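You operate a simulated robot arm through the tools that you are given. There is no shell and no other tool. Be economical: measure what you need, move in short steps, check, and stop when the job is done.

You are at the controls of a simulated two-armed robot. One attempt, no reset.

TASK
Prove the GO gauge in the setting ring, then push it into both eyes of leaf 22.
Fine: steady the ring as the gauge goes in and comes out; put the gauge back in its socket.

The check looks at the end state, three seconds after you hand in, the way a careful person would. Anything else that was tipped, shoved, dropped, spilled or broken makes it a failure.

THE ROBOT
Two 7-joint arms with two-finger parallel grippers on one trunk, on a base that drives. Base frame: it is fixed to the floor where the robot stands at the start and does not move with it; the origin is under the middle of the robot, x ahead of it, y to its left, z up. Units: m, rad, N and s.
The left shoulder is at the start at [0.06, 0.143, 0.926], the right one opposite. With the tool pointing down near the work surface each hand reaches from about 0.3 to 0.72 m from the robot's upright axis, wherever it stands, measured 20 degrees to its own side. Places, roughly: blue feeler slider [0.4, 0.1, 0.9]; yellow feeler slider [0.4, -0.2, 0.9]. Payload 1.57 kg a hand.
Tool frame (each hand has its own): the origin (TCP) lies between the finger pads and is the grasp point; the fingertips stand 0.03 m ahead of it; z points along the fingers, y is the line along which they close. The gripper opens to 0.11 m. The fingers are 0.024 m wide and 0.012 m thick; the gripper's body (0.048 by 0.112 m) begins 0.078 m behind the TCP.
Orientation is told as [roll, pitch, yaw] about the base's x, y, z axes, in that order, counted from this pose: with the fingers straight down and closing along the base's y, the tool's x points along the base's -x, its y along +y and its z along -z.

THE INTERFACE
- The arms move only by the tool move_arm. It takes "left_deltas", "right_deltas" or both (then of equal length, played together; a hand with none holds still); each is a list that holds one entry, the list of rows, each a list of 7 numbers: the shift along the base's x, y, z in m, then the turn, a rotation vector about the base's x, y, z in degrees, then the gripper command, from -1 (fully open) to 1 (shut), values between in proportion. In form: [[[tx, ty, tz, ax, ay, az, fingers], ...]]. A call has 1 to 10 rows; each row is the pose to reach, as a shift and turn from the pose commanded when the call began. Rows are played at 5 a second. More than 0.05 m and 0.15 rad between two rows, or a gripper value outside its range, and nothing of the call is played. Where a pose cannot be reached the arm comes as near as it can. A force on the tool above 40 N (or 10 N above the force at the start of the call, whichever is more), or a blocked arm, ends the call early, and 0.2 s more pass. Each finger travels about 0.045 m/s and halts on what it meets, pressing with about 26 N; the grip force reading is that of the motor and also rises with nothing between the fingers. The clock runs only during rows and for 0.2 s after the last one: add rows that repeat a pose to give the fingers time. It gives the time, the measured TCP pose, the force on the tool (base axes), the opening and the grip force at its end, in the units of the frame above (readings bear some noise), with the torque about the TCP (base axes, N m) and any sound that the robot's microphone picked up.
- Cameras (640 x 400 px; columns grow to the right, rows downward): "scene" is now at [0.0468, -0.0058, 1.5341]; the picture's right is [-0.06, -1.00, 0.00], its down [-0.76, 0.04, -0.64] and it looks along [0.64, -0.04, -0.77] (base axes); focal length 290 px, centre (320, 200). "left" rides on the left gripper at [0.07, -0.016, -0.141] in its tool frame; the picture's right is [0.23, 0.97, 0.00], its down [-0.86, 0.20, -0.48] and it looks along [-0.47, 0.11, 0.88] (tool axes); focal length 222 px, centre (320, 200). "right" rides on the right gripper at [0.07, 0.016, -0.141] in its tool frame; the picture's right is [-0.23, 0.97, 0.00], its down [-0.86, -0.20, -0.48] and it looks along [-0.47, -0.11, 0.88] (tool axes); focal length 222 px, centre (320, 200). There is no depth. A picture from a camera that has moved, and an enlarged one, comes with that camera's place and axes in the base frame and with its lens.
- grab_frame(camera): a new picture of that camera. No time passes.
- raise_lower(by): slides the trunk up (or, below 0, down) by that many m; the arms and the scene camera ride with it, the base frame stays. It gives what a move gives, with no picture.
- roll_base(legs): drives the robot by 1 to 6 legs, each [ahead, left, turn to the left] in m, m and rad, along the robot's own axes; the way and the turn of a leg run together, so that a leg with both is an arc; at most 1.5 m and 3.142 rad a leg. The arms and the cameras ride along, it lands a little off, and it stops where it bumps. It gives what a move gives.
- aim_head(pan, tilt): turns the head with the scene camera to pan (to the left, within 1.501 rad either way) and tilt (down, from -0.506 to 1.204), counted from straight ahead of the robot. It gives what a move gives.
- enlarge(camera, box): a new picture of the part [left, top, right, bottom] of that camera's present view, enlarged. No time passes.
- hand_in(): hands the job in; it is judged then, once.

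Go step by step. Nothing tells you exact positions but the pictures and the camera data: compare them with the known pose of the tool, close in by small moves and look again before you grip or let go. The budget is 120 turns and 92 pictures, counting those below and the enlarged ones. Unless the task says otherwise, let go and move clear before handing in, and close with one line.

The tools are called by a JSON object that holds its "method" and its "body". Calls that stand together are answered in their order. move_arm: Moves the arms, as the interface text tells. Its arguments: {"type":"object","properties":{"left_deltas":{"type":"array","items":{"type":"array","items":{"type":"array","items":{"type":"number"}}}},"right_deltas":{"type":"array","items":{"type":"array","items":{"type":"array","items":{"type":"number"}}}}},"required":[]} The other tools are called the same way: raise_lower (by) slides the trunk up or down; roll_base (legs) drives the base; aim_head (pan, tilt) turns the head that bears the scene camera; grab_frame (camera) takes a picture; enlarge (camera, box) takes an enlarged picture of a part of a camera's view; hand_in () hands the job in.

At the start:

```text
clock: 0.0
left_tcp_pos: [0.5981, 0.1166, 0.9998]
left_ee_rot: [0.0, 0.001, 0.0]
left_ft_force: [-0.7, -0.2, 0.1]
left_ft_torque: [0.02, 0.05, -0.01]
left_gripper_width: 0.1098
left_grip_force: 0.1
right_tcp_pos: [0.435, -0.3076, 0.9995]
right_ee_rot: [0.001, 0.0, 0.001]
right_ft_force: [-1.0, 0.4, 0.0]
right_ft_torque: [0.0, 0.04, -0.01]
right_gripper_width: 0.1102
right_grip_force: 0.1
trunk travel left (down, up): [-0.525, 0.065]
robot x, y, heading: [0.0005, -0.0014, -0.004]
head pan, tilt: [-0.056, 0.873]
```

scene: 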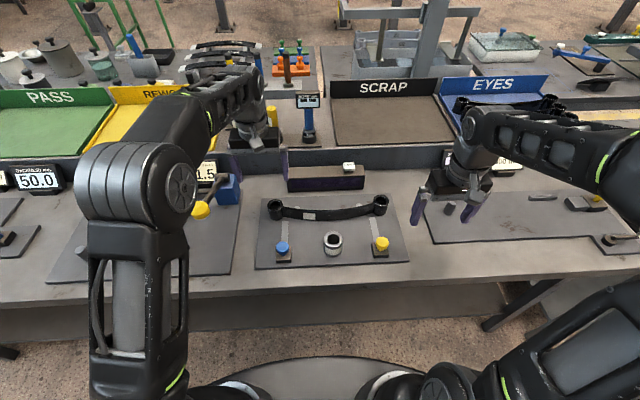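
right: 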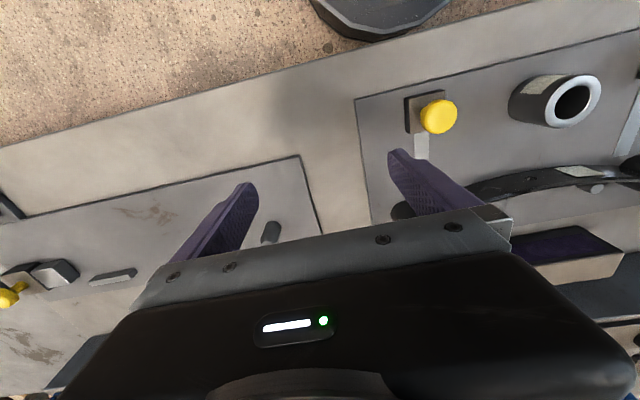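
left: 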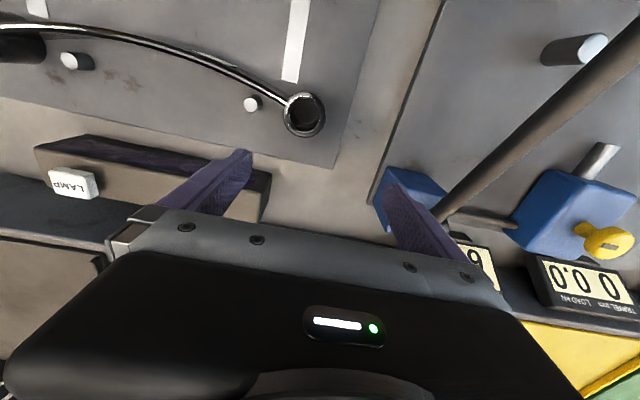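

I see a leaf spring on a board in front of me, with the setting ring between the blue and yellow sliders. I need to find the gauge and its socket, so I'll take closer views.

{"method": "enlarge", "body": {"camera": "scene", "box": [240, 150, 440, 275]}}

{"method": "enlarge", "body": {"camera": "scene", "box": [180, 30, 380, 155]}}

{"method": "enlarge", "body": {"camera": "scene", "box": [400, 130, 640, 280]}}

```text
3.20 times, centred on (340, 212) of scene
camera zoom: at [0.0468, -0.0058, 1.5341], right [-0.06, -1.0, 0.0], down [-0.76, 0.04, -0.64], along [0.64, -0.04, -0.77], focal length 928 px, centre (256, 160)
```

zoom: 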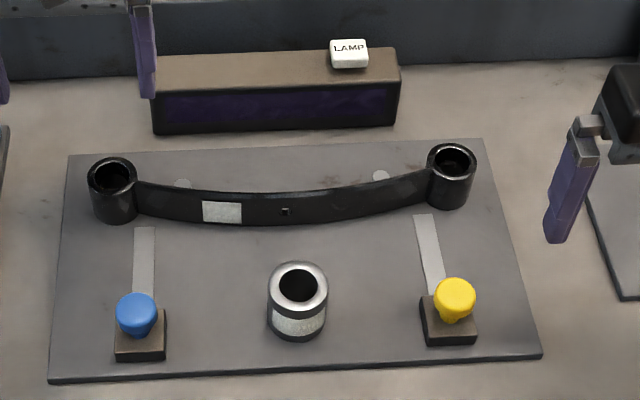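

```text
3.20 times, centred on (280, 92) of scene
camera zoom: at [0.0468, -0.0058, 1.5341], right [-0.06, -1.0, 0.0], down [-0.76, 0.04, -0.64], along [0.64, -0.04, -0.77], focal length 928 px, centre (448, 544)
```

zoom: 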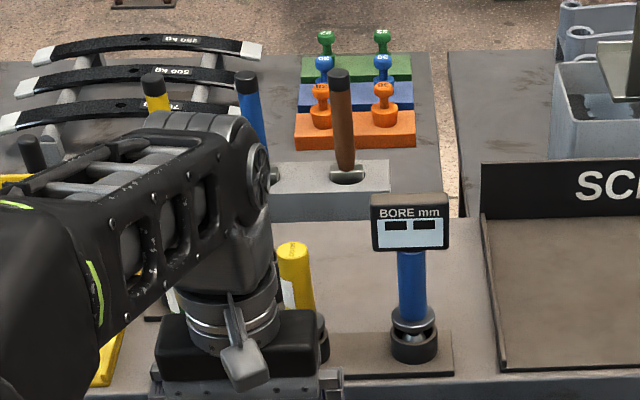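

```text
2.67 times, centred on (520, 205) of scene
camera zoom: at [0.0468, -0.0058, 1.5341], right [-0.06, -1.0, 0.0], down [-0.76, 0.04, -0.64], along [0.64, -0.04, -0.77], focal length 774 px, centre (-213, 187)
```

zoom: 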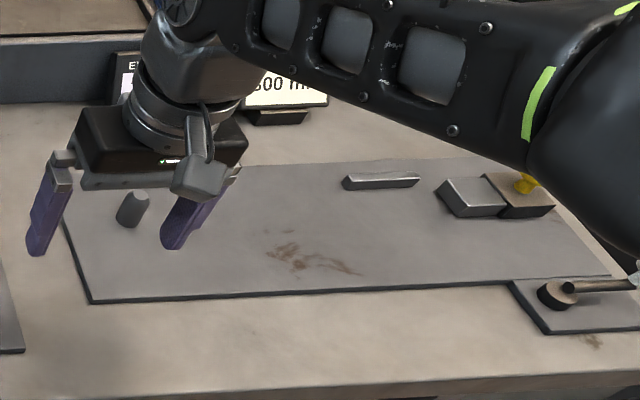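

The left arm hides a yellow cylinder next to the bore gauge, which may be the GO gauge. I'll lift that arm and move it aside.

{"method": "move_arm", "body": {"left_deltas": [[[0, 0, 0.05, 0, 0, 0, -1], [-0.03, 0.03, 0.08, 0, 0, 0, -1], [-0.06, 0.06, 0.1, 0, 0, 0, -1], [-0.09, 0.09, 0.1, 0, 0, 0, -1], [-0.12, 0.12, 0.1, 0, 0, 0, -1], [-0.15, 0.15, 0.1, 0, 0, 0, -1], [-0.18, 0.18, 0.1, 0, 0, 0, -1], [-0.21, 0.21, 0.1, 0, 0, 0, -1]]]}}

{"method": "grab_frame", "body": {"camera": "scene"}}

{"method": "enlarge", "body": {"camera": "scene", "box": [180, 50, 340, 150]}}

```text
refused: row 2 steps farther than a row can; nothing moved
```

```text
85 pictures are left
camera scene: at [0.0468, -0.0058, 1.5341], right [-0.06, -1.0, 0.0], down [-0.76, 0.04, -0.64], along [0.64, -0.04, -0.77], focal length 290 px, centre (320, 200)
```

scene: 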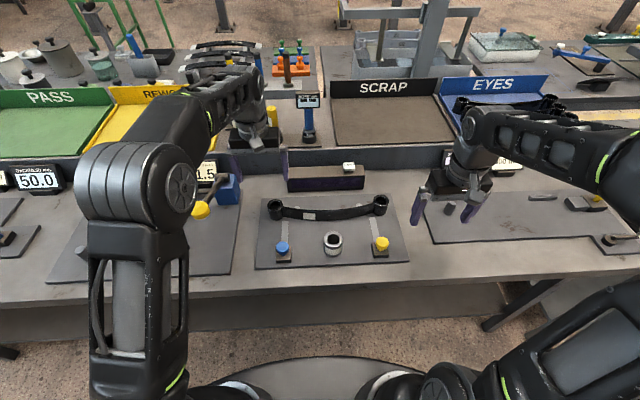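

```text
4.00 times, centred on (260, 100) of scene
camera zoom: at [0.0468, -0.0058, 1.5341], right [-0.06, -1.0, 0.0], down [-0.76, 0.04, -0.64], along [0.64, -0.04, -0.77], focal length 1161 px, centre (560, 600)
```

zoom: 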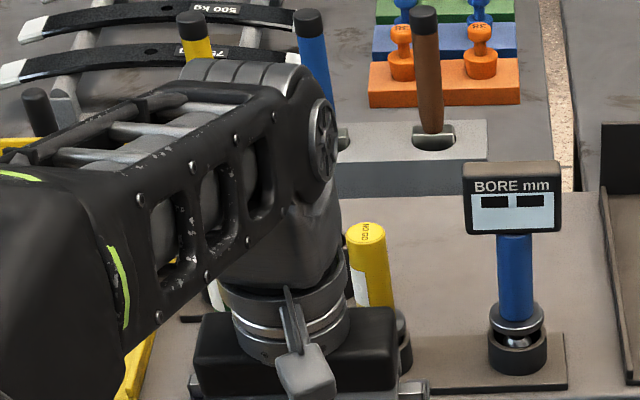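

The yellow one reads "NO GO", so the GO gauge is probably beside it, hidden. I'll resend the move with smaller rows.

{"method": "move_arm", "body": {"left_deltas": [[[0, 0, 0.045, 0, 0, 0, -1], [-0.02, 0.02, 0.08, 0, 0, 0, -1], [-0.05, 0.05, 0.1, 0, 0, 0, -1], [-0.08, 0.08, 0.1, 0, 0, 0, -1], [-0.11, 0.11, 0.1, 0, 0, 0, -1], [-0.14, 0.14, 0.1, 0, 0, 0, -1], [-0.17, 0.17, 0.1, 0, 0, 0, -1], [-0.2, 0.2, 0.1, 0, 0, 0, -1]]]}}

{"method": "grab_frame", "body": {"camera": "scene"}}

{"method": "enlarge", "body": {"camera": "scene", "box": [180, 50, 340, 150]}}

```text
clock: 1.8
left_tcp_pos: [0.398, 0.3182, 1.1023]
left_ee_rot: [0.0, -0.002, 0.0]
left_ft_force: [-0.7, -0.2, -0.1]
left_ft_torque: [-0.05, -0.02, -0.01]
left_gripper_width: 0.1099
left_grip_force: 0.1
left hand out of reach, approached as far as the arm can: row 2, 3
right_tcp_pos: [0.4342, -0.3062, 1.001]
right_ee_rot: [0.0, 0.0, 0.0]
right_ft_force: [0.0, -0.8, -0.4]
right_ft_torque: [-0.01, -0.04, 0.01]
right_gripper_width: 0.1101
right_grip_force: 0.0
trunk travel left (down, up): [-0.525, 0.065]
robot x, y, heading: [-0.0048, -0.0005, -0.0]
head pan, tilt: [-0.056, 0.873]
```

```text
83 pictures are left
camera scene: at [0.0454, -0.005, 1.5342], right [-0.06, -1.0, 0.0], down [-0.76, 0.04, -0.64], along [0.64, -0.04, -0.77], focal length 290 px, centre (320, 200)
```

scene: 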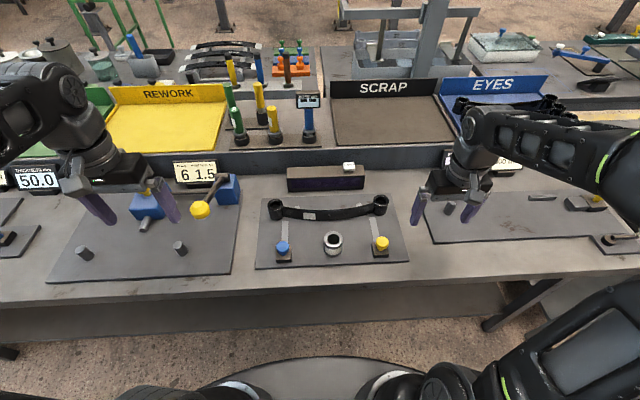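

```text
4.00 times, centred on (260, 100) of scene
camera zoom: at [0.0454, -0.005, 1.5342], right [-0.06, -1.0, 0.0], down [-0.76, 0.04, -0.64], along [0.64, -0.04, -0.77], focal length 1161 px, centre (560, 600)
```

zoom: 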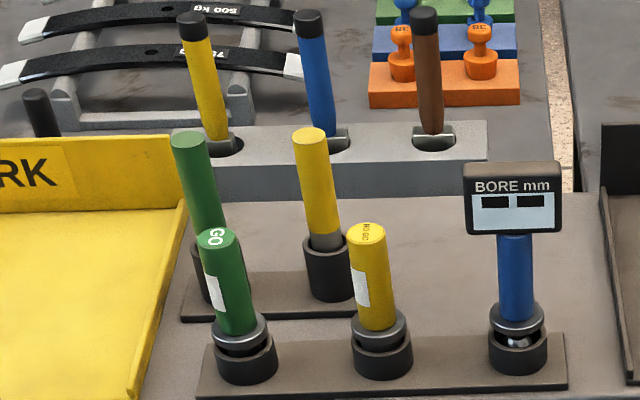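

The front row has a green gauge marked GO, a NO GO and the bore gauge. A second green/yellow pair stands behind them, so I'll read the labels before picking.

{"method": "enlarge", "body": {"camera": "scene", "box": [220, 76, 284, 116]}}

{"method": "enlarge", "body": {"camera": "scene", "box": [222, 105, 286, 145]}}

{"method": "enlarge", "body": {"camera": "scene", "box": [256, 190, 400, 280]}}

{"method": "enlarge", "body": {"camera": "scene", "box": [310, 225, 358, 255]}}

```text
10.00 times, centred on (252, 96) of scene
camera zoom: at [0.0454, -0.005, 1.5342], right [-0.06, -1.0, 0.0], down [-0.76, 0.04, -0.64], along [0.64, -0.04, -0.77], focal length 2901 px, centre (1000, 1240)
```

zoom: 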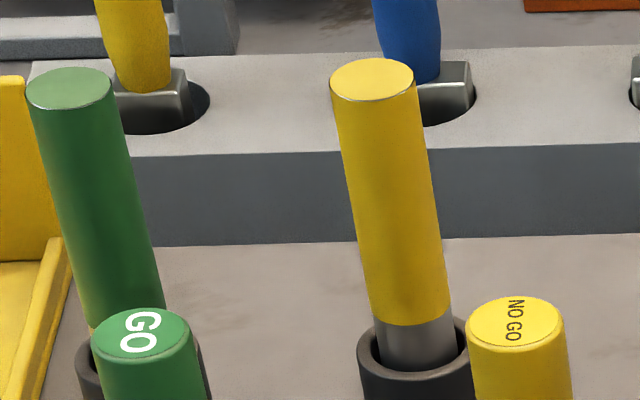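

```text
10.00 times, centred on (254, 125) of scene
camera zoom: at [0.0454, -0.005, 1.5342], right [-0.06, -1.0, 0.0], down [-0.76, 0.04, -0.64], along [0.64, -0.04, -0.77], focal length 2901 px, centre (980, 950)
```

zoom: 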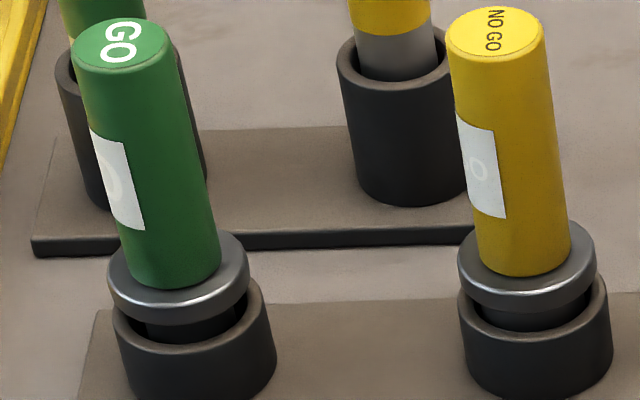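

```text
4.44 times, centred on (328, 235) of scene
camera zoom: at [0.0454, -0.005, 1.5342], right [-0.06, -1.0, 0.0], down [-0.76, 0.04, -0.64], along [0.64, -0.04, -0.77], focal length 1290 px, centre (284, 44)
```

zoom: 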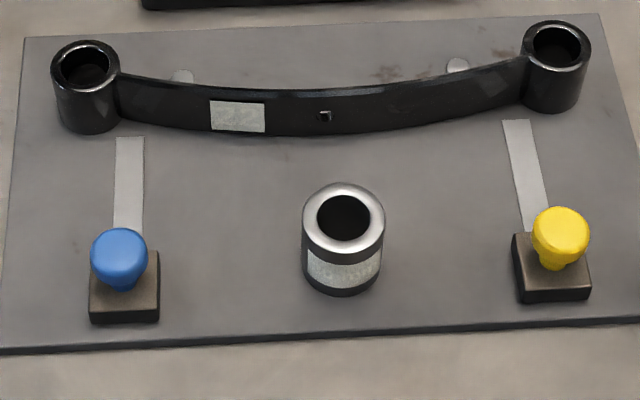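

```text
13.33 times, centred on (334, 240) of scene
camera zoom: at [0.0454, -0.005, 1.5342], right [-0.06, -1.0, 0.0], down [-0.76, 0.04, -0.64], along [0.64, -0.04, -0.77], focal length 3868 px, centre (133, -333)
```

zoom: 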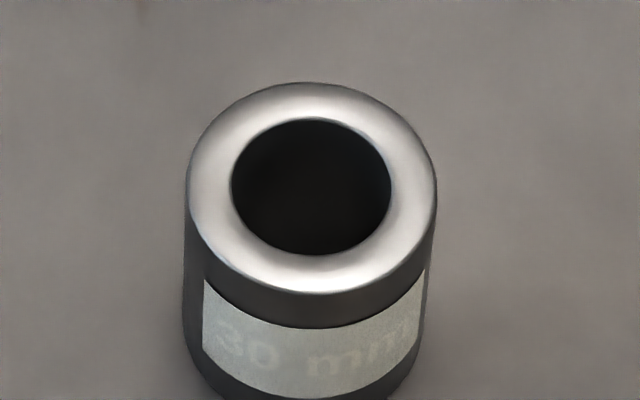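

The ring reads 30 mm. I'll check the leaf's tag and the gauge label more closely.

{"method": "enlarge", "body": {"camera": "scene", "box": [296, 205, 328, 225]}}

{"method": "enlarge", "body": {"camera": "scene", "box": [226, 112, 258, 132]}}

{"method": "enlarge", "body": {"camera": "scene", "box": [430, 60, 590, 160]}}

```text
16.00 times, centred on (312, 215) of scene
camera zoom: at [0.0454, -0.005, 1.5342], right [-0.06, -1.0, 0.0], down [-0.76, 0.04, -0.64], along [0.64, -0.04, -0.77], focal length 4642 px, centre (448, -40)
```

zoom: 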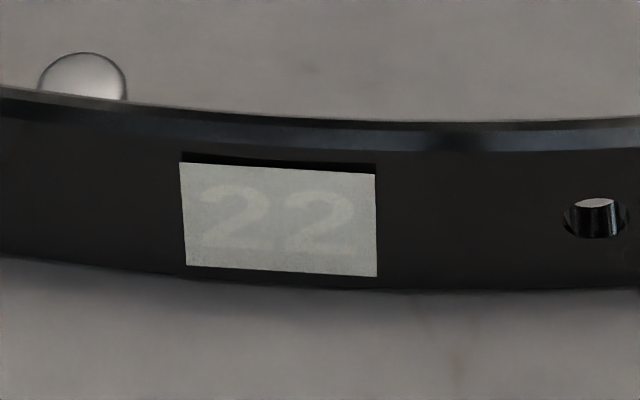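

```text
16.00 times, centred on (242, 122) of scene
camera zoom: at [0.0454, -0.005, 1.5342], right [-0.06, -1.0, 0.0], down [-0.76, 0.04, -0.64], along [0.64, -0.04, -0.77], focal length 4642 px, centre (1568, 1448)
```

zoom: 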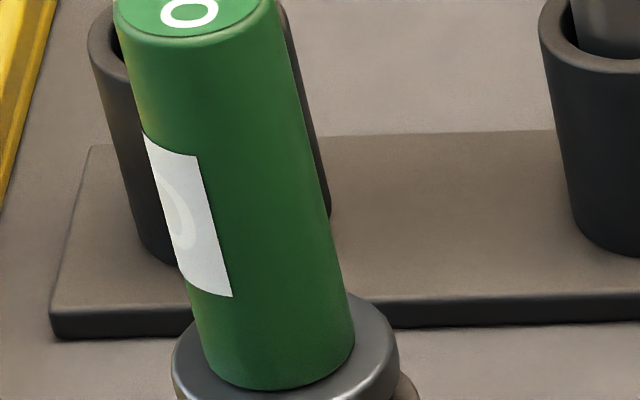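

```text
4.00 times, centred on (510, 110) of scene
camera zoom: at [0.0454, -0.005, 1.5342], right [-0.06, -1.0, 0.0], down [-0.76, 0.04, -0.64], along [0.64, -0.04, -0.77], focal length 1161 px, centre (-440, 560)
```

zoom: 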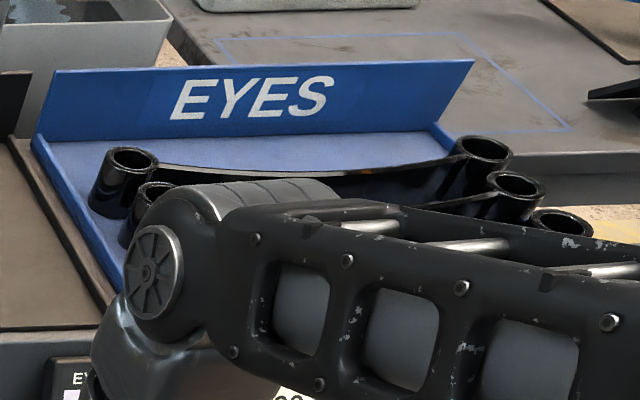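

Leaf 22 is on the board, and the front green GO is my gauge, about 0.9 m ahead and beyond reach from here. I'll look down at the clearance between the base and the bench before driving.

{"method": "aim_head", "body": {"pan": 0.0, "tilt": 1.2}}

{"method": "grab_frame", "body": {"camera": "scene"}}

```text
clock: 2.6
left_tcp_pos: [0.3993, 0.3179, 1.1016]
left_ee_rot: [0.0, 0.0, -0.002]
left_ft_force: [-0.2, -0.1, -0.7]
left_ft_torque: [-0.01, -0.03, -0.01]
left_gripper_width: 0.1101
left_grip_force: 0.1
right_tcp_pos: [0.4343, -0.3071, 1.0001]
right_ee_rot: [-0.001, 0.001, 0.002]
right_ft_force: [0.0, 1.1, 0.4]
right_ft_torque: [0.01, -0.01, 0.01]
right_gripper_width: 0.1101
right_grip_force: 0.0
trunk travel left (down, up): [-0.525, 0.065]
robot x, y, heading: [0.0001, 0.0037, 0.001]
head pan, tilt: [0.0, 1.201]
```

```text
74 pictures are left
camera scene: at [0.0257, -0.0013, 1.5122], right [0.0, -1.0, 0.0], down [-0.93, 0.0, -0.36], along [0.36, 0.0, -0.93], focal length 290 px, centre (320, 200)
```

scene: 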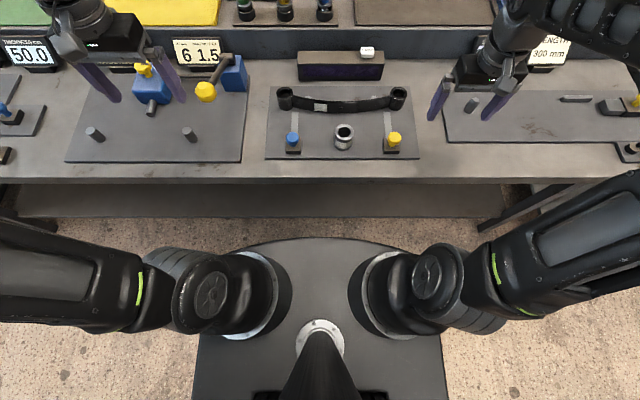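

The body has about 0.1 m of clearance to the bench. I'll raise the trunk 0.06 m to measure depth by parallax with the gauges back in view.

{"method": "raise_lower", "body": {"by": 0.06}}

{"method": "aim_head", "body": {"pan": -0.056, "tilt": 0.873}}

{"method": "enlarge", "body": {"camera": "scene", "box": [216, 85, 344, 165]}}

{"method": "enlarge", "body": {"camera": "scene", "box": [256, 190, 400, 280]}}

```text
clock: 3.6
left_tcp_pos: [0.4001, 0.3188, 1.1617]
left_ee_rot: [0.0, 0.0, 0.001]
left_ft_force: [0.8, -0.4, 0.3]
left_ft_torque: [0.01, 0.04, -0.05]
left_gripper_width: 0.1101
left_grip_force: 0.1
right_tcp_pos: [0.4345, -0.3077, 1.0593]
right_ee_rot: [0.001, 0.0, 0.0]
right_ft_force: [-0.3, -0.5, 0.1]
right_ft_torque: [0.01, -0.03, -0.02]
right_gripper_width: 0.1099
right_grip_force: 0.0
trunk travel left (down, up): [-0.585, 0.005]
robot x, y, heading: [-0.0002, -0.0023, 0.002]
head pan, tilt: [0.0, 1.201]
```

```text
clock: 4.4
left_tcp_pos: [0.4, 0.3198, 1.1611]
left_ee_rot: [-0.001, 0.001, 0.0]
left_ft_force: [-0.5, 0.0, 0.2]
left_ft_torque: [-0.02, 0.01, 0.01]
left_gripper_width: 0.1101
left_grip_force: 0.0
right_tcp_pos: [0.4347, -0.3079, 1.0585]
right_ee_rot: [-0.001, -0.001, 0.0]
right_ft_force: [-0.4, -0.3, -0.3]
right_ft_torque: [-0.01, -0.02, -0.01]
right_gripper_width: 0.1101
right_grip_force: 0.0
trunk travel left (down, up): [-0.585, 0.005]
robot x, y, heading: [0.0034, 0.0007, 0.0]
head pan, tilt: [-0.056, 0.873]
```

```text
5.00 times, centred on (280, 125) of scene
camera zoom: at [0.0467, -0.0057, 1.5941], right [-0.06, -1.0, 0.0], down [-0.77, 0.04, -0.64], along [0.64, -0.04, -0.77], focal length 1451 px, centre (520, 575)
```

zoom: 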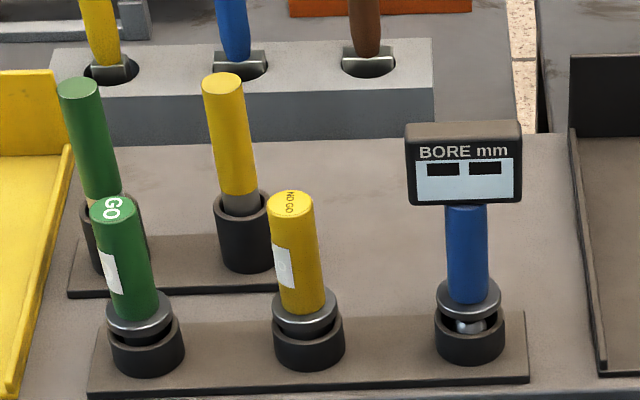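

```text
4.44 times, centred on (328, 235) of scene
camera zoom: at [0.0467, -0.0057, 1.5941], right [-0.06, -1.0, 0.0], down [-0.77, 0.04, -0.64], along [0.64, -0.04, -0.77], focal length 1290 px, centre (284, 44)
```

zoom: 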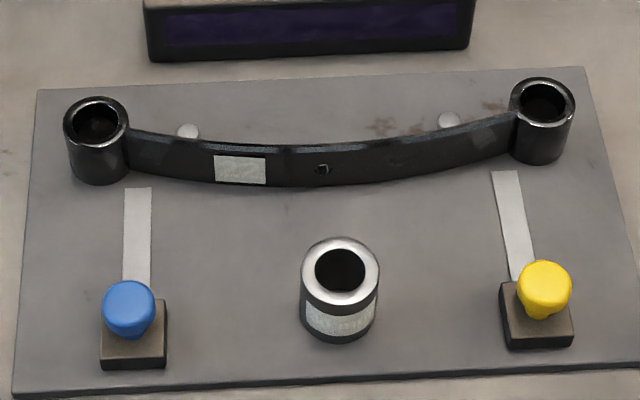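

By parallax the GO gauge stands near (0.82, 0.21) with its top at z≈1.05, so I need to drive about 0.2 m closer. I'll go part of the way and check clearance.

{"method": "roll_base", "body": {"legs": [[0.08, 0, 0]]}}

{"method": "aim_head", "body": {"pan": 0.0, "tilt": 1.2}}

{"method": "grab_frame", "body": {"camera": "scene"}}

```text
clock: 5.5
left_tcp_pos: [0.4783, 0.3184, 1.1616]
left_ee_rot: [0.001, 0.001, -0.001]
left_ft_force: [0.8, -0.2, -0.1]
left_ft_torque: [0.02, 0.03, 0.01]
left_gripper_width: 0.11
left_grip_force: 0.0
right_tcp_pos: [0.5131, -0.3065, 1.0581]
right_ee_rot: [0.001, 0.003, -0.001]
right_ft_force: [-0.9, 0.8, -1.0]
right_ft_torque: [-0.01, 0.02, 0.0]
right_gripper_width: 0.11
right_grip_force: 0.1
trunk travel left (down, up): [-0.585, 0.005]
robot x, y, heading: [0.0796, -0.0001, -0.002]
head pan, tilt: [-0.056, 0.873]
```

```text
clock: 6.3
left_tcp_pos: [0.4764, 0.318, 1.1608]
left_ee_rot: [0.0, 0.0, -0.001]
left_ft_force: [0.0, 0.6, 0.0]
left_ft_torque: [0.03, 0.03, 0.0]
left_gripper_width: 0.1098
left_grip_force: 0.0
right_tcp_pos: [0.5121, -0.3075, 1.0606]
right_ee_rot: [0.001, -0.001, -0.001]
right_ft_force: [-0.5, 0.0, -0.7]
right_ft_torque: [-0.01, -0.04, 0.01]
right_gripper_width: 0.11
right_grip_force: 0.1
trunk travel left (down, up): [-0.585, 0.005]
robot x, y, heading: [0.0733, -0.0004, -0.0]
head pan, tilt: [0.0, 1.201]
```

```text
71 pictures are left
camera scene: at [0.1032, -0.0014, 1.5722], right [0.0, -1.0, 0.0], down [-0.93, 0.0, -0.36], along [0.36, 0.0, -0.93], focal length 290 px, centre (320, 200)
```

scene: 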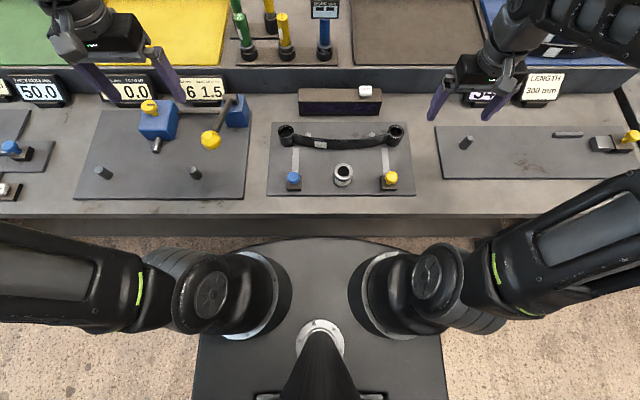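

The front plate rides on the trunk and still has about 7 cm to the bench edge. I'll drive 6 cm more and get the rest of the reach by tilting the left tool forward.

{"method": "roll_base", "body": {"legs": [[0.06, 0, 0]]}}

{"method": "aim_head", "body": {"pan": 0.2, "tilt": 0.75}}

{"method": "grab_frame", "body": {"camera": "scene"}}

{"method": "grab_frame", "body": {"camera": "left"}}

```text
clock: 7.3
left_tcp_pos: [0.5374, 0.3166, 1.1609]
left_ee_rot: [0.001, 0.002, -0.002]
left_ft_force: [-0.3, 0.6, -0.2]
left_ft_torque: [0.03, 0.04, 0.02]
left_gripper_width: 0.1103
left_grip_force: 0.1
right_tcp_pos: [0.571, -0.3083, 1.0586]
right_ee_rot: [0.0, 0.001, 0.001]
right_ft_force: [-0.4, -0.2, -0.3]
right_ft_torque: [0.0, 0.02, 0.03]
right_gripper_width: 0.1102
right_grip_force: 0.1
trunk travel left (down, up): [-0.585, 0.005]
robot x, y, heading: [0.1369, 0.0001, 0.001]
head pan, tilt: [0.0, 1.201]
```

```text
clock: 8.2
left_tcp_pos: [0.5356, 0.3174, 1.1613]
left_ee_rot: [-0.001, 0.0, -0.002]
left_ft_force: [-0.2, 0.4, -0.6]
left_ft_torque: [-0.01, 0.01, -0.03]
left_gripper_width: 0.11
left_grip_force: 0.1
right_tcp_pos: [0.5713, -0.3079, 1.0589]
right_ee_rot: [0.001, 0.0, 0.001]
right_ft_force: [-0.1, 0.0, 0.3]
right_ft_torque: [0.0, -0.01, -0.01]
right_gripper_width: 0.11
right_grip_force: 0.1
trunk travel left (down, up): [-0.585, 0.005]
robot x, y, heading: [0.1329, -0.0006, -0.001]
head pan, tilt: [0.201, 0.75]
```

```text
70 pictures are left
camera scene: at [0.1877, 0.015, 1.6038], right [0.2, -0.98, 0.0], down [-0.67, -0.14, -0.73], along [0.72, 0.14, -0.68], focal length 290 px, centre (320, 200)
```

scene: 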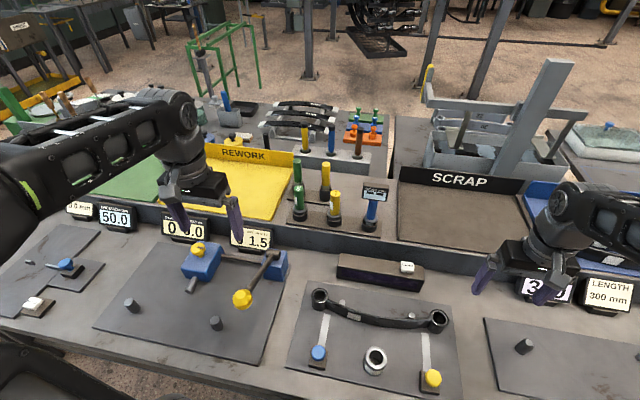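

```text
69 pictures are left
camera left: at [0.4662, 0.3022, 1.304], right [-0.23, 0.97, 0.0], down [0.86, 0.2, 0.48], along [0.47, 0.11, -0.88], focal length 222 px, centre (320, 200)
```

left: 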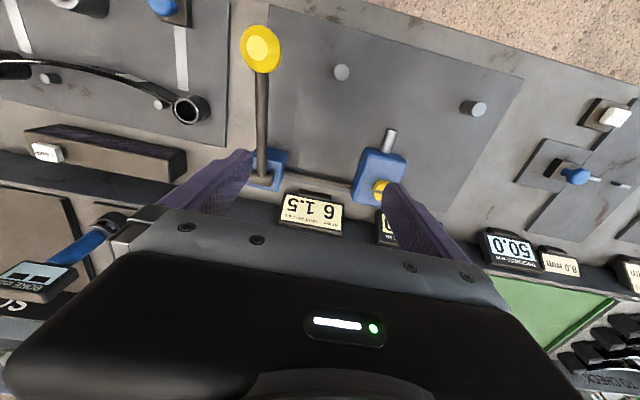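

The front row of gauges is now clearly in view. I'll take an enlargement to triangulate better.

{"method": "enlarge", "body": {"camera": "scene", "box": [280, 150, 408, 230]}}

```text
5.00 times, centred on (344, 190) of scene
camera zoom: at [0.1877, 0.015, 1.6038], right [0.2, -0.98, 0.0], down [-0.67, -0.14, -0.73], along [0.72, 0.14, -0.68], focal length 1451 px, centre (200, 250)
```

zoom: 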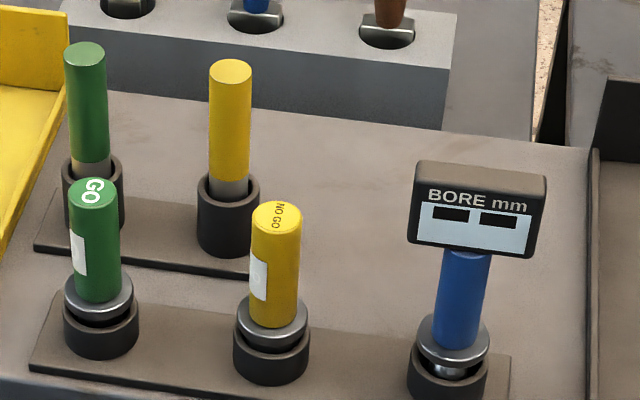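

The GO gauge is at roughly (0.79, 0.20), top z≈1.05–1.07. I'll tilt the left tool forward 30° and bring it near, to look with the wrist camera.

{"method": "move_arm", "body": {"left_deltas": [[[0.0, -0.03, 0, 0, -6, 0, -0.4], [0.02, -0.06, 0, 0, -12, 0, -0.4], [0.04, -0.09, 0, 0, -18, 0, -0.4], [0.06, -0.115, 0, 0, -24, 0, -0.4], [0.09, -0.115, 0, 0, -30, 0, -0.4], [0.12, -0.115, -0.02, 0, -30, 0, -0.4]]]}}

{"method": "grab_frame", "body": {"camera": "left"}}

{"method": "grab_frame", "body": {"camera": "scene"}}

```text
clock: 9.6
left_tcp_pos: [0.6567, 0.1998, 1.1407]
left_ee_rot: [0.0, -0.524, 0.0]
left_ft_force: [0.1, 0.8, -0.8]
left_ft_torque: [-0.03, 0.04, 0.0]
left_gripper_width: 0.0768
left_grip_force: 0.1
right_tcp_pos: [0.5711, -0.3082, 1.0594]
right_ee_rot: [0.001, 0.001, 0.0]
right_ft_force: [0.9, -0.3, 0.4]
right_ft_torque: [0.02, 0.01, -0.01]
right_gripper_width: 0.11
right_grip_force: 0.0
trunk travel left (down, up): [-0.585, 0.005]
robot x, y, heading: [0.14, 0.0014, 0.001]
head pan, tilt: [0.201, 0.75]
```

```text
67 pictures are left
camera left: at [0.5258, 0.1844, 1.2299], right [-0.2, 0.97, -0.11], down [0.5, 0.2, 0.84], along [0.84, 0.11, -0.53], focal length 222 px, centre (320, 200)
```

left: 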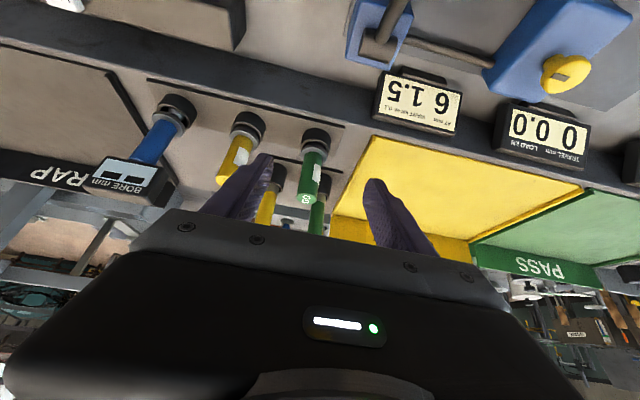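

```text
66 pictures are left
camera scene: at [0.1893, 0.0148, 1.6038], right [0.2, -0.98, 0.0], down [-0.67, -0.14, -0.73], along [0.72, 0.15, -0.68], focal length 290 px, centre (320, 200)
```

scene: 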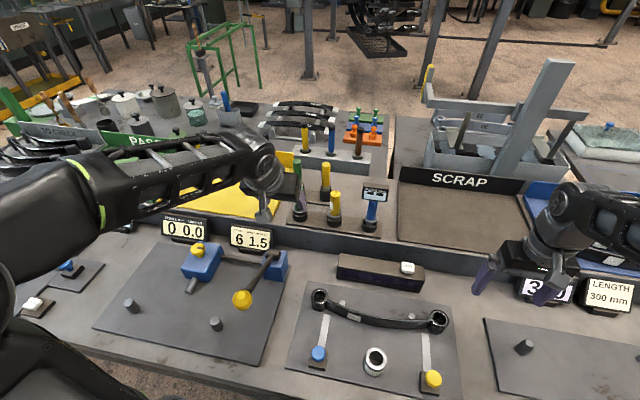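

Both cameras put the GO gauge axis at about (0.777, 0.197), with the top at 1.076 and the collar near 0.96. I'll come down in front of it and look again.

{"method": "move_arm", "body": {"left_deltas": [[[0, 0, -0.045, 0, -30, 0, -0.3], [0.0, 0, -0.09, 0, -30, 0, -0.3], [0.04, 0, -0.115, 0, -30, 0, -0.3]]]}}

```text
refused: row 1 steps farther than a row can; nothing moved
```

{"method": "move_arm", "body": {"left_deltas": [[[0, 0, -0.045, 0, 0, 0, -0.3], [0.0, 0, -0.09, 0, 0, 0, -0.3], [0.04, 0, -0.115, 0, 0, 0, -0.3]]]}}

{"method": "grab_frame", "body": {"camera": "left"}}

{"method": "enlarge", "body": {"camera": "scene", "box": [216, 140, 376, 240]}}

```text
clock: 10.4
left_tcp_pos: [0.698, 0.2005, 1.0258]
left_ee_rot: [-0.001, -0.52, 0.001]
left_ft_force: [-0.3, 0.4, 1.4]
left_ft_torque: [-0.01, 0.05, 0.0]
left_gripper_width: 0.0717
left_grip_force: 0.0
right_tcp_pos: [0.5717, -0.3078, 1.0594]
right_ee_rot: [-0.002, 0.001, -0.001]
right_ft_force: [0.6, 0.0, -0.4]
right_ft_torque: [0.0, 0.01, 0.02]
right_gripper_width: 0.1101
right_grip_force: 0.1
trunk travel left (down, up): [-0.585, 0.005]
robot x, y, heading: [0.1358, 0.0029, -0.002]
head pan, tilt: [0.201, 0.75]
```

```text
65 pictures are left
camera left: at [0.5675, 0.1847, 1.1147], right [-0.2, 0.97, -0.11], down [0.5, 0.2, 0.84], along [0.84, 0.11, -0.53], focal length 222 px, centre (320, 200)
```

left: 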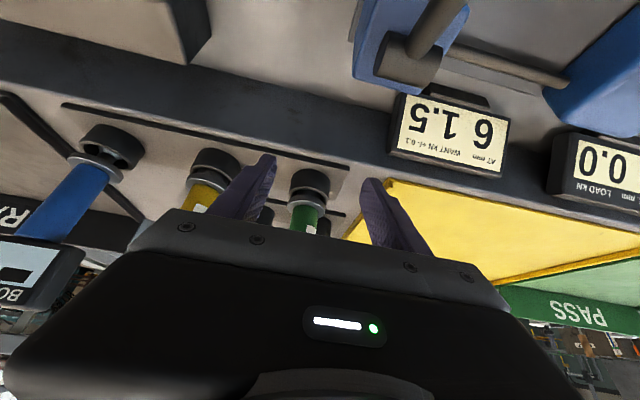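

```text
4.00 times, centred on (296, 190) of scene
camera zoom: at [0.19, 0.0147, 1.6038], right [0.2, -0.98, 0.0], down [-0.67, -0.14, -0.73], along [0.72, 0.15, -0.68], focal length 1161 px, centre (416, 240)
```

zoom: 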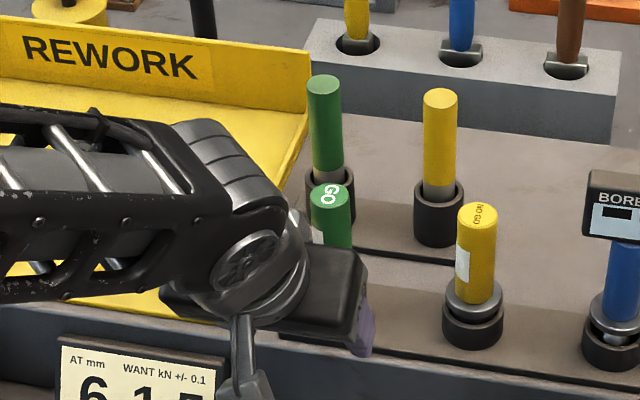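

The collar sits near z≈0.975 and the tool is lined up in y. I'll slide forward around the handle, keeping the tips above the collar.

{"method": "move_arm", "body": {"left_deltas": [[[0.03, -0.002, 0.006, 0, 0, 0, -0.3], [0.06, -0.002, 0.006, 0, 0, 0, -0.3], [0.075, -0.002, 0.006, 0, 0, 0, -0.3]]]}}

{"method": "enlarge", "body": {"camera": "left", "box": [200, 120, 440, 270]}}

{"method": "enlarge", "body": {"camera": "scene", "box": [248, 150, 376, 230]}}

```text
clock: 11.2
left_tcp_pos: [0.7725, 0.1989, 1.0317]
left_ee_rot: [0.001, -0.523, -0.002]
left_ft_force: [0.1, 0.1, -0.6]
left_ft_torque: [0.03, 0.0, -0.01]
left_gripper_width: 0.0716
left_grip_force: 0.1
right_tcp_pos: [0.5705, -0.308, 1.0594]
right_ee_rot: [0.0, -0.002, 0.0]
right_ft_force: [-0.6, 0.0, 0.3]
right_ft_torque: [-0.01, 0.02, 0.01]
right_gripper_width: 0.11
right_grip_force: 0.1
trunk travel left (down, up): [-0.585, 0.005]
robot x, y, heading: [0.1348, 0.0033, 0.0]
head pan, tilt: [0.201, 0.75]
```

```text
2.67 times, centred on (320, 195) of left
camera zoom: at [0.6415, 0.1831, 1.1206], right [-0.2, 0.97, -0.11], down [0.5, 0.2, 0.84], along [0.84, 0.11, -0.53], focal length 592 px, centre (320, 213)
```

zoom: 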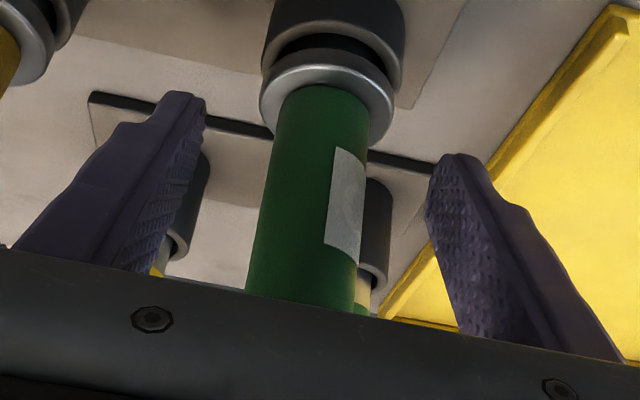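

```text
5.00 times, centred on (312, 190) of scene
camera zoom: at [0.1882, 0.0148, 1.6039], right [0.2, -0.98, 0.0], down [-0.67, -0.14, -0.73], along [0.72, 0.15, -0.68], focal length 1451 px, centre (360, 250)
```

zoom: 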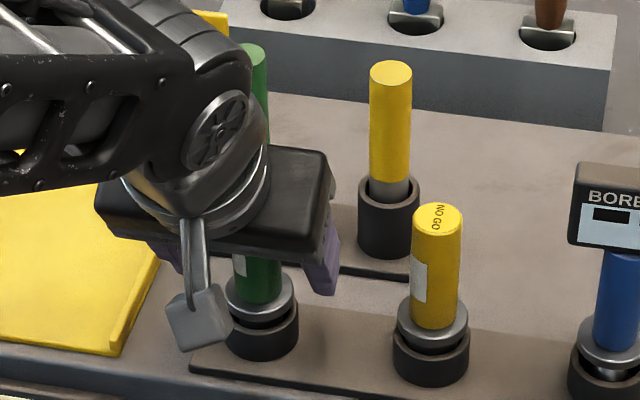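

The handle is centred between the fingers, with its axis slightly further ahead of the TCP. I'll go forward 1 cm and close.

{"method": "move_arm", "body": {"left_deltas": [[[0.01, 0, 0, 0, 0, 0, -0.3], [0.01, 0, 0, 0, 0, 0, 0.2], [0.01, 0, 0, 0, 0, 0, 0.6], [0.01, 0, 0, 0, 0, 0, 1], [0.01, 0, 0, 0, 0, 0, 1], [0.01, 0, 0, 0, 0, 0, 1]]]}}

{"method": "enlarge", "body": {"camera": "left", "box": [200, 120, 440, 270]}}

```text
clock: 12.6
left_tcp_pos: [0.7823, 0.1987, 1.0323]
left_ee_rot: [0.0, -0.523, 0.0]
left_ft_force: [1.2, -0.5, 0.3]
left_ft_torque: [-0.08, -0.05, 0.01]
left_gripper_width: 0.0271
left_grip_force: 26.2
right_tcp_pos: [0.571, -0.3065, 1.0595]
right_ee_rot: [0.0, 0.001, -0.001]
right_ft_force: [-0.3, 0.1, 0.6]
right_ft_torque: [0.02, 0.02, -0.01]
right_gripper_width: 0.1102
right_grip_force: 0.1
trunk travel left (down, up): [-0.585, 0.005]
robot x, y, heading: [0.1398, -0.0012, -0.003]
head pan, tilt: [0.201, 0.75]
```

```text
2.67 times, centred on (320, 195) of left
camera zoom: at [0.6509, 0.1839, 1.1207], right [-0.2, 0.97, -0.11], down [0.5, 0.2, 0.84], along [0.84, 0.11, -0.53], focal length 592 px, centre (320, 213)
```

zoom: 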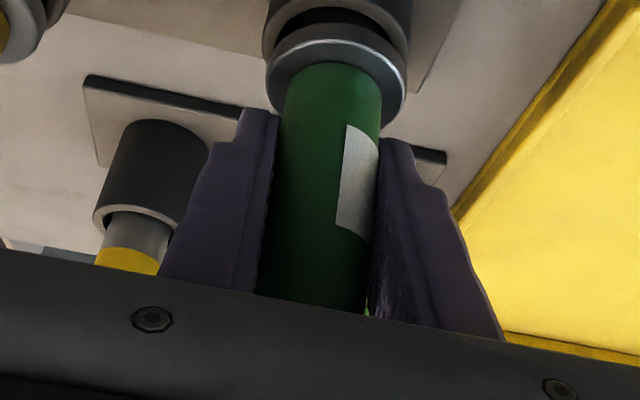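

The gauge is gripped at TCP (0.782, 0.199, 1.032), which I'll keep as the return pose. I'll lift it straight up.

{"method": "move_arm", "body": {"left_deltas": [[[0, 0, 0.02, 0, 0, 0, 1], [0, 0, 0.04, 0, 0, 0, 1], [0, 0, 0.06, 0, 0, 0, 1], [0, 0, 0.08, 0, 0, 0, 1]]]}}

{"method": "enlarge", "body": {"camera": "left", "box": [200, 60, 440, 210]}}

{"method": "enlarge", "body": {"camera": "scene", "box": [248, 140, 376, 220]}}

```text
clock: 13.6
left_tcp_pos: [0.7815, 0.2007, 1.1136]
left_ee_rot: [-0.001, -0.524, -0.002]
left_ft_force: [-0.3, 0.5, -2.9]
left_ft_torque: [-0.03, 0.01, 0.02]
left_gripper_width: 0.0273
left_grip_force: 25.7
right_tcp_pos: [0.5717, -0.3076, 1.0592]
right_ee_rot: [0.0, -0.002, -0.002]
right_ft_force: [-0.9, -0.4, 0.1]
right_ft_torque: [-0.02, 0.0, 0.03]
right_gripper_width: 0.11
right_grip_force: 0.0
trunk travel left (down, up): [-0.585, 0.005]
robot x, y, heading: [0.1358, -0.0001, 0.006]
head pan, tilt: [0.201, 0.75]
```

```text
2.67 times, centred on (320, 135) of left
camera zoom: at [0.6501, 0.185, 1.2018], right [-0.2, 0.97, -0.11], down [0.5, 0.2, 0.84], along [0.84, 0.11, -0.53], focal length 592 px, centre (320, 373)
```

zoom: 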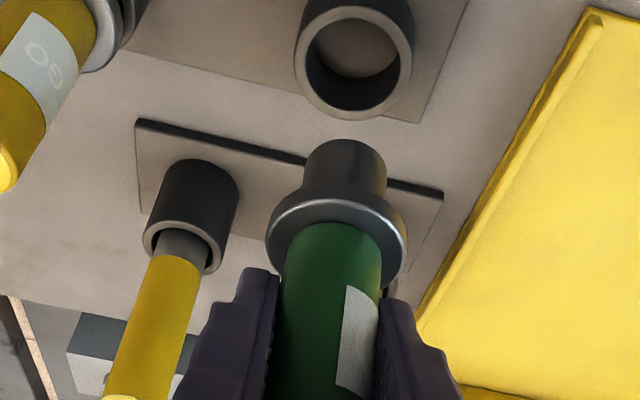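

```text
5.00 times, centred on (312, 180) of scene
camera zoom: at [0.1875, 0.0149, 1.6039], right [0.2, -0.98, 0.0], down [-0.67, -0.14, -0.73], along [0.72, 0.15, -0.68], focal length 1451 px, centre (360, 300)
```

zoom: 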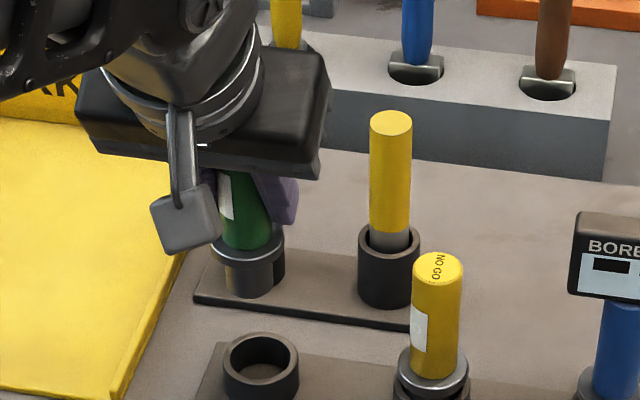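

The gauge is out, with a plug about 30 mm in diameter below the collar. I'll retract it and drive back so the fixture is at a comfortable distance.

{"method": "move_arm", "body": {"left_deltas": [[[-0.04, 0, 0.02, 0, 0, 0, 1], [-0.08, 0, 0.03, 0, 0, 0, 1], [-0.12, -0.02, 0.03, 0, 0, 0, 1], [-0.15, -0.05, 0.03, 0, 0, 0, 1], [-0.17, -0.08, 0.03, 0, 0, 0, 1]]]}}

{"method": "roll_base", "body": {"legs": [[-0.17, 0, 0]]}}

{"method": "aim_head", "body": {"pan": 0.0, "tilt": 0.95}}

{"method": "grab_frame", "body": {"camera": "scene"}}

```text
clock: 14.8
left_tcp_pos: [0.6095, 0.1221, 1.1445]
left_ee_rot: [0.002, -0.524, 0.001]
left_ft_force: [-0.5, 0.0, -2.9]
left_ft_torque: [0.0, -0.01, 0.04]
left_gripper_width: 0.0273
left_grip_force: 25.9
right_tcp_pos: [0.5707, -0.3089, 1.0601]
right_ee_rot: [0.0, 0.001, 0.0]
right_ft_force: [-0.3, -0.9, -0.5]
right_ft_torque: [0.01, -0.02, 0.02]
right_gripper_width: 0.1099
right_grip_force: 0.0
trunk travel left (down, up): [-0.585, 0.005]
robot x, y, heading: [0.136, -0.0026, 0.0]
head pan, tilt: [0.201, 0.75]
```

```text
clock: 16.2
left_tcp_pos: [0.4399, 0.1227, 1.1445]
left_ee_rot: [0.0, -0.526, 0.005]
left_ft_force: [0.2, -0.3, -3.0]
left_ft_torque: [-0.03, -0.03, 0.01]
left_gripper_width: 0.0272
left_grip_force: 25.4
right_tcp_pos: [0.402, -0.3055, 1.0593]
right_ee_rot: [0.001, -0.001, 0.004]
right_ft_force: [-0.5, -0.3, 0.8]
right_ft_torque: [0.0, -0.03, 0.03]
right_gripper_width: 0.1101
right_grip_force: 0.0
trunk travel left (down, up): [-0.585, 0.005]
robot x, y, heading: [-0.033, 0.0009, 0.0]
head pan, tilt: [0.201, 0.75]
```

```text
clock: 17.0
left_tcp_pos: [0.4419, 0.1244, 1.1434]
left_ee_rot: [-0.001, -0.523, 0.004]
left_ft_force: [0.4, -1.1, -2.7]
left_ft_torque: [-0.01, 0.0, -0.03]
left_gripper_width: 0.0275
left_grip_force: 25.7
right_tcp_pos: [0.4048, -0.3055, 1.0596]
right_ee_rot: [0.001, 0.0, 0.004]
right_ft_force: [0.3, 0.1, 0.1]
right_ft_torque: [0.0, 0.0, -0.01]
right_gripper_width: 0.1099
right_grip_force: 0.1
trunk travel left (down, up): [-0.585, 0.005]
robot x, y, heading: [-0.0304, 0.0008, 0.006]
head pan, tilt: [0.0, 0.949]
```

```text
58 pictures are left
camera scene: at [0.0112, -0.0015, 1.5884], right [0.0, -1.0, 0.0], down [-0.81, 0.0, -0.58], along [0.58, 0.0, -0.81], focal length 290 px, centre (320, 200)
```

scene: 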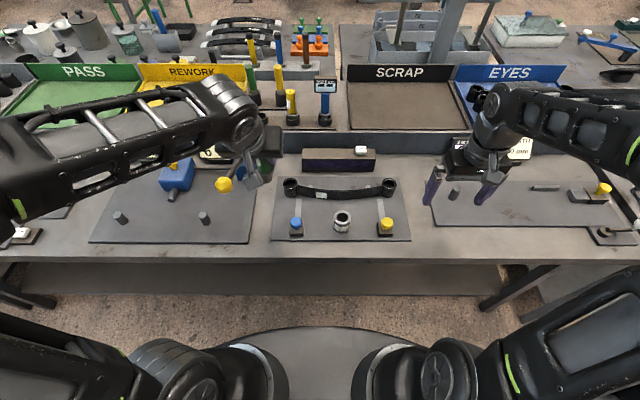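

Next I'll orient the right hand to come in from the right with its fingers closing along x, so it stays clear of the left hand. I'll yaw it first.

{"method": "move_arm", "body": {"right_deltas": [[[0, 0, 0.01, 0, 0, 8.5, -1], [0, 0, 0.02, 0, 0, 17, -1], [0, 0, 0.02, 0, 0, 25.5, -0.9], [0, 0, 0.02, 0, 0, 34, -0.8], [0, 0, 0.02, 0, 0, 42.5, -0.7], [0, 0, 0.02, 0, 0, 51, -0.6], [0, 0, 0.02, 0, 0, 59.5, -0.5], [0, 0, 0.02, 0, 0, 68, -0.4], [0, 0, 0.02, 0, 0, 76.5, -0.4], [0, 0, 0.02, 0, 0, 85, -0.4]]]}}

{"method": "move_arm", "body": {"right_deltas": [[[0.01, 0, 0, 0, 0, 5, -0.4], [0.02, 0.0, 0, 8, 0, 5, -0.4], [0.03, 0.0, 0, 16, 0, 5, -0.4], [0.04, 0.0, 0, 24, 0, 5, -0.4], [0.04, 0.0, 0, 32, 0, 5, -0.4], [0.04, 0.0, 0, 40, 0, 5, -0.4], [0.04, 0.0, 0, 45, 0, 5, -0.4]]]}}

{"method": "grab_frame", "body": {"camera": "right"}}

{"method": "grab_frame", "body": {"camera": "scene"}}

```text
clock: 19.2
left_tcp_pos: [0.4419, 0.1239, 1.1438]
left_ee_rot: [0.001, -0.525, 0.003]
left_ft_force: [0.4, -0.1, -2.6]
left_ft_torque: [0.0, -0.05, 0.0]
left_gripper_width: 0.0269
left_grip_force: 26.4
right_tcp_pos: [0.4042, -0.3056, 1.0798]
right_ee_rot: [0.0, 0.001, 1.491]
right_ft_force: [-0.6, 0.0, -0.5]
right_ft_torque: [0.01, -0.01, 0.0]
right_gripper_width: 0.0771
right_grip_force: 0.1
trunk travel left (down, up): [-0.585, 0.005]
robot x, y, heading: [-0.0321, 0.0001, 0.003]
head pan, tilt: [0.0, 0.949]
```

```text
clock: 20.8
left_tcp_pos: [0.4417, 0.1253, 1.1443]
left_ee_rot: [0.001, -0.524, 0.008]
left_ft_force: [0.2, -0.6, -3.0]
left_ft_torque: [-0.01, 0.0, -0.01]
left_gripper_width: 0.0275
left_grip_force: 25.8
right_tcp_pos: [0.4434, -0.2992, 1.0691]
right_ee_rot: [0.06, -0.651, 1.565]
right_ft_force: [0.0, -0.3, 0.4]
right_ft_torque: [-0.03, -0.02, -0.02]
right_gripper_width: 0.0771
right_grip_force: 0.1
right hand out of reach, approached as far as the arm can: row 6, 7
trunk travel left (down, up): [-0.585, 0.005]
robot x, y, heading: [-0.0343, -0.0056, 0.001]
head pan, tilt: [0.0, 0.949]
```

```text
57 pictures are left
camera right: at [0.4341, -0.4402, 1.1406], right [-0.97, 0.15, 0.18], down [0.23, 0.4, 0.89], along [0.06, 0.91, -0.42], focal length 222 px, centre (320, 200)
```

right: 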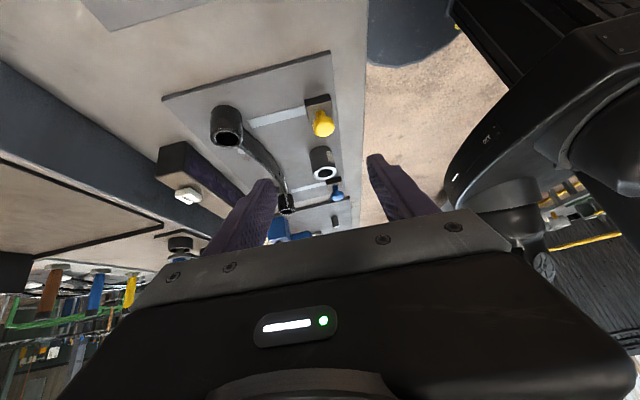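

```text
56 pictures are left
camera scene: at [0.0106, -0.0008, 1.5884], right [0.0, -1.0, 0.0], down [-0.81, 0.0, -0.58], along [0.58, 0.0, -0.81], focal length 290 px, centre (320, 200)
```

scene: 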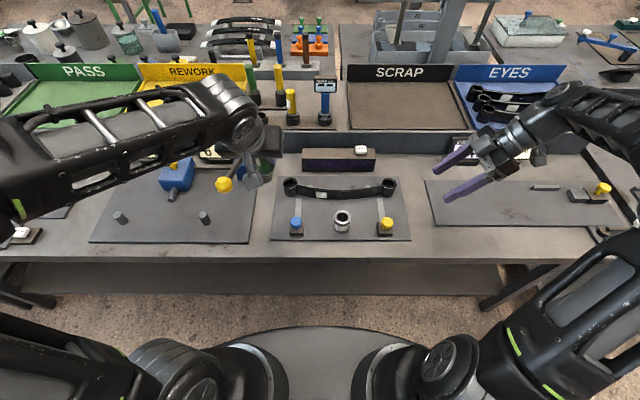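

The ring centre is near (0.442, -0.063) with its top at about z≈0.91. The right hand reached about 37° of tilt, which is enough, so I'll bring it to a standoff point.

{"method": "move_arm", "body": {"right_deltas": [[[0, 0.04, -0.02, 0, 0, 0, -0.4], [0, 0.08, -0.04, 0, 0, 0, -0.4], [0, 0.12, -0.06, 0, 0, 0, -0.4], [0, 0.15, -0.08, 0, 0, 0, -0.4]]]}}

{"method": "grab_frame", "body": {"camera": "right"}}

{"method": "enlarge", "body": {"camera": "scene", "box": [264, 160, 424, 260]}}

```text
clock: 21.8
left_tcp_pos: [0.4419, 0.1245, 1.1441]
left_ee_rot: [0.001, -0.524, 0.004]
left_ft_force: [0.9, -0.3, -2.7]
left_ft_torque: [0.01, 0.03, 0.03]
left_gripper_width: 0.0271
left_grip_force: 26.3
right_tcp_pos: [0.441, -0.1519, 0.988]
right_ee_rot: [0.061, -0.65, 1.561]
right_ft_force: [-0.4, 0.3, -1.0]
right_ft_torque: [0.02, -0.01, -0.03]
right_gripper_width: 0.077
right_grip_force: 0.1
trunk travel left (down, up): [-0.585, 0.005]
robot x, y, heading: [-0.032, -0.0021, 0.002]
head pan, tilt: [0.0, 0.949]
```

```text
55 pictures are left
camera right: at [0.4317, -0.2924, 1.0587], right [-0.97, 0.15, 0.18], down [0.23, 0.4, 0.89], along [0.06, 0.9, -0.42], focal length 222 px, centre (320, 200)
```

right: 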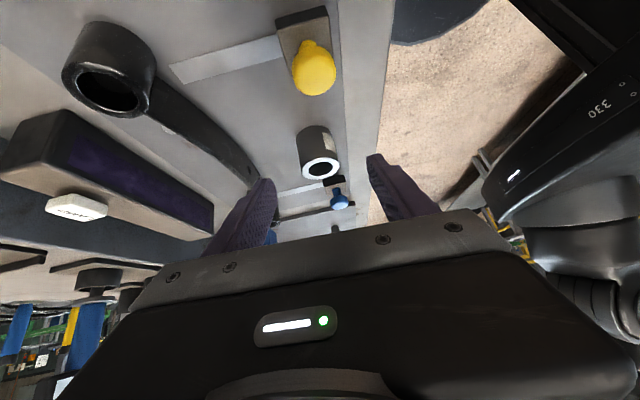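

```text
4.00 times, centred on (344, 210) of scene
camera zoom: at [0.0115, -0.0015, 1.5884], right [0.0, -1.0, 0.0], down [-0.81, 0.0, -0.58], along [0.58, 0.0, -0.81], focal length 1161 px, centre (224, 160)
```

zoom: 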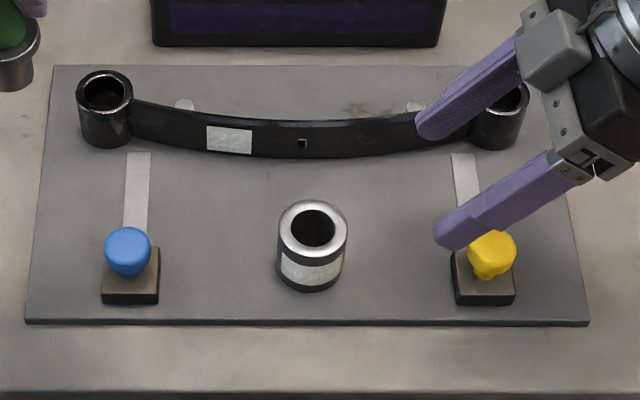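

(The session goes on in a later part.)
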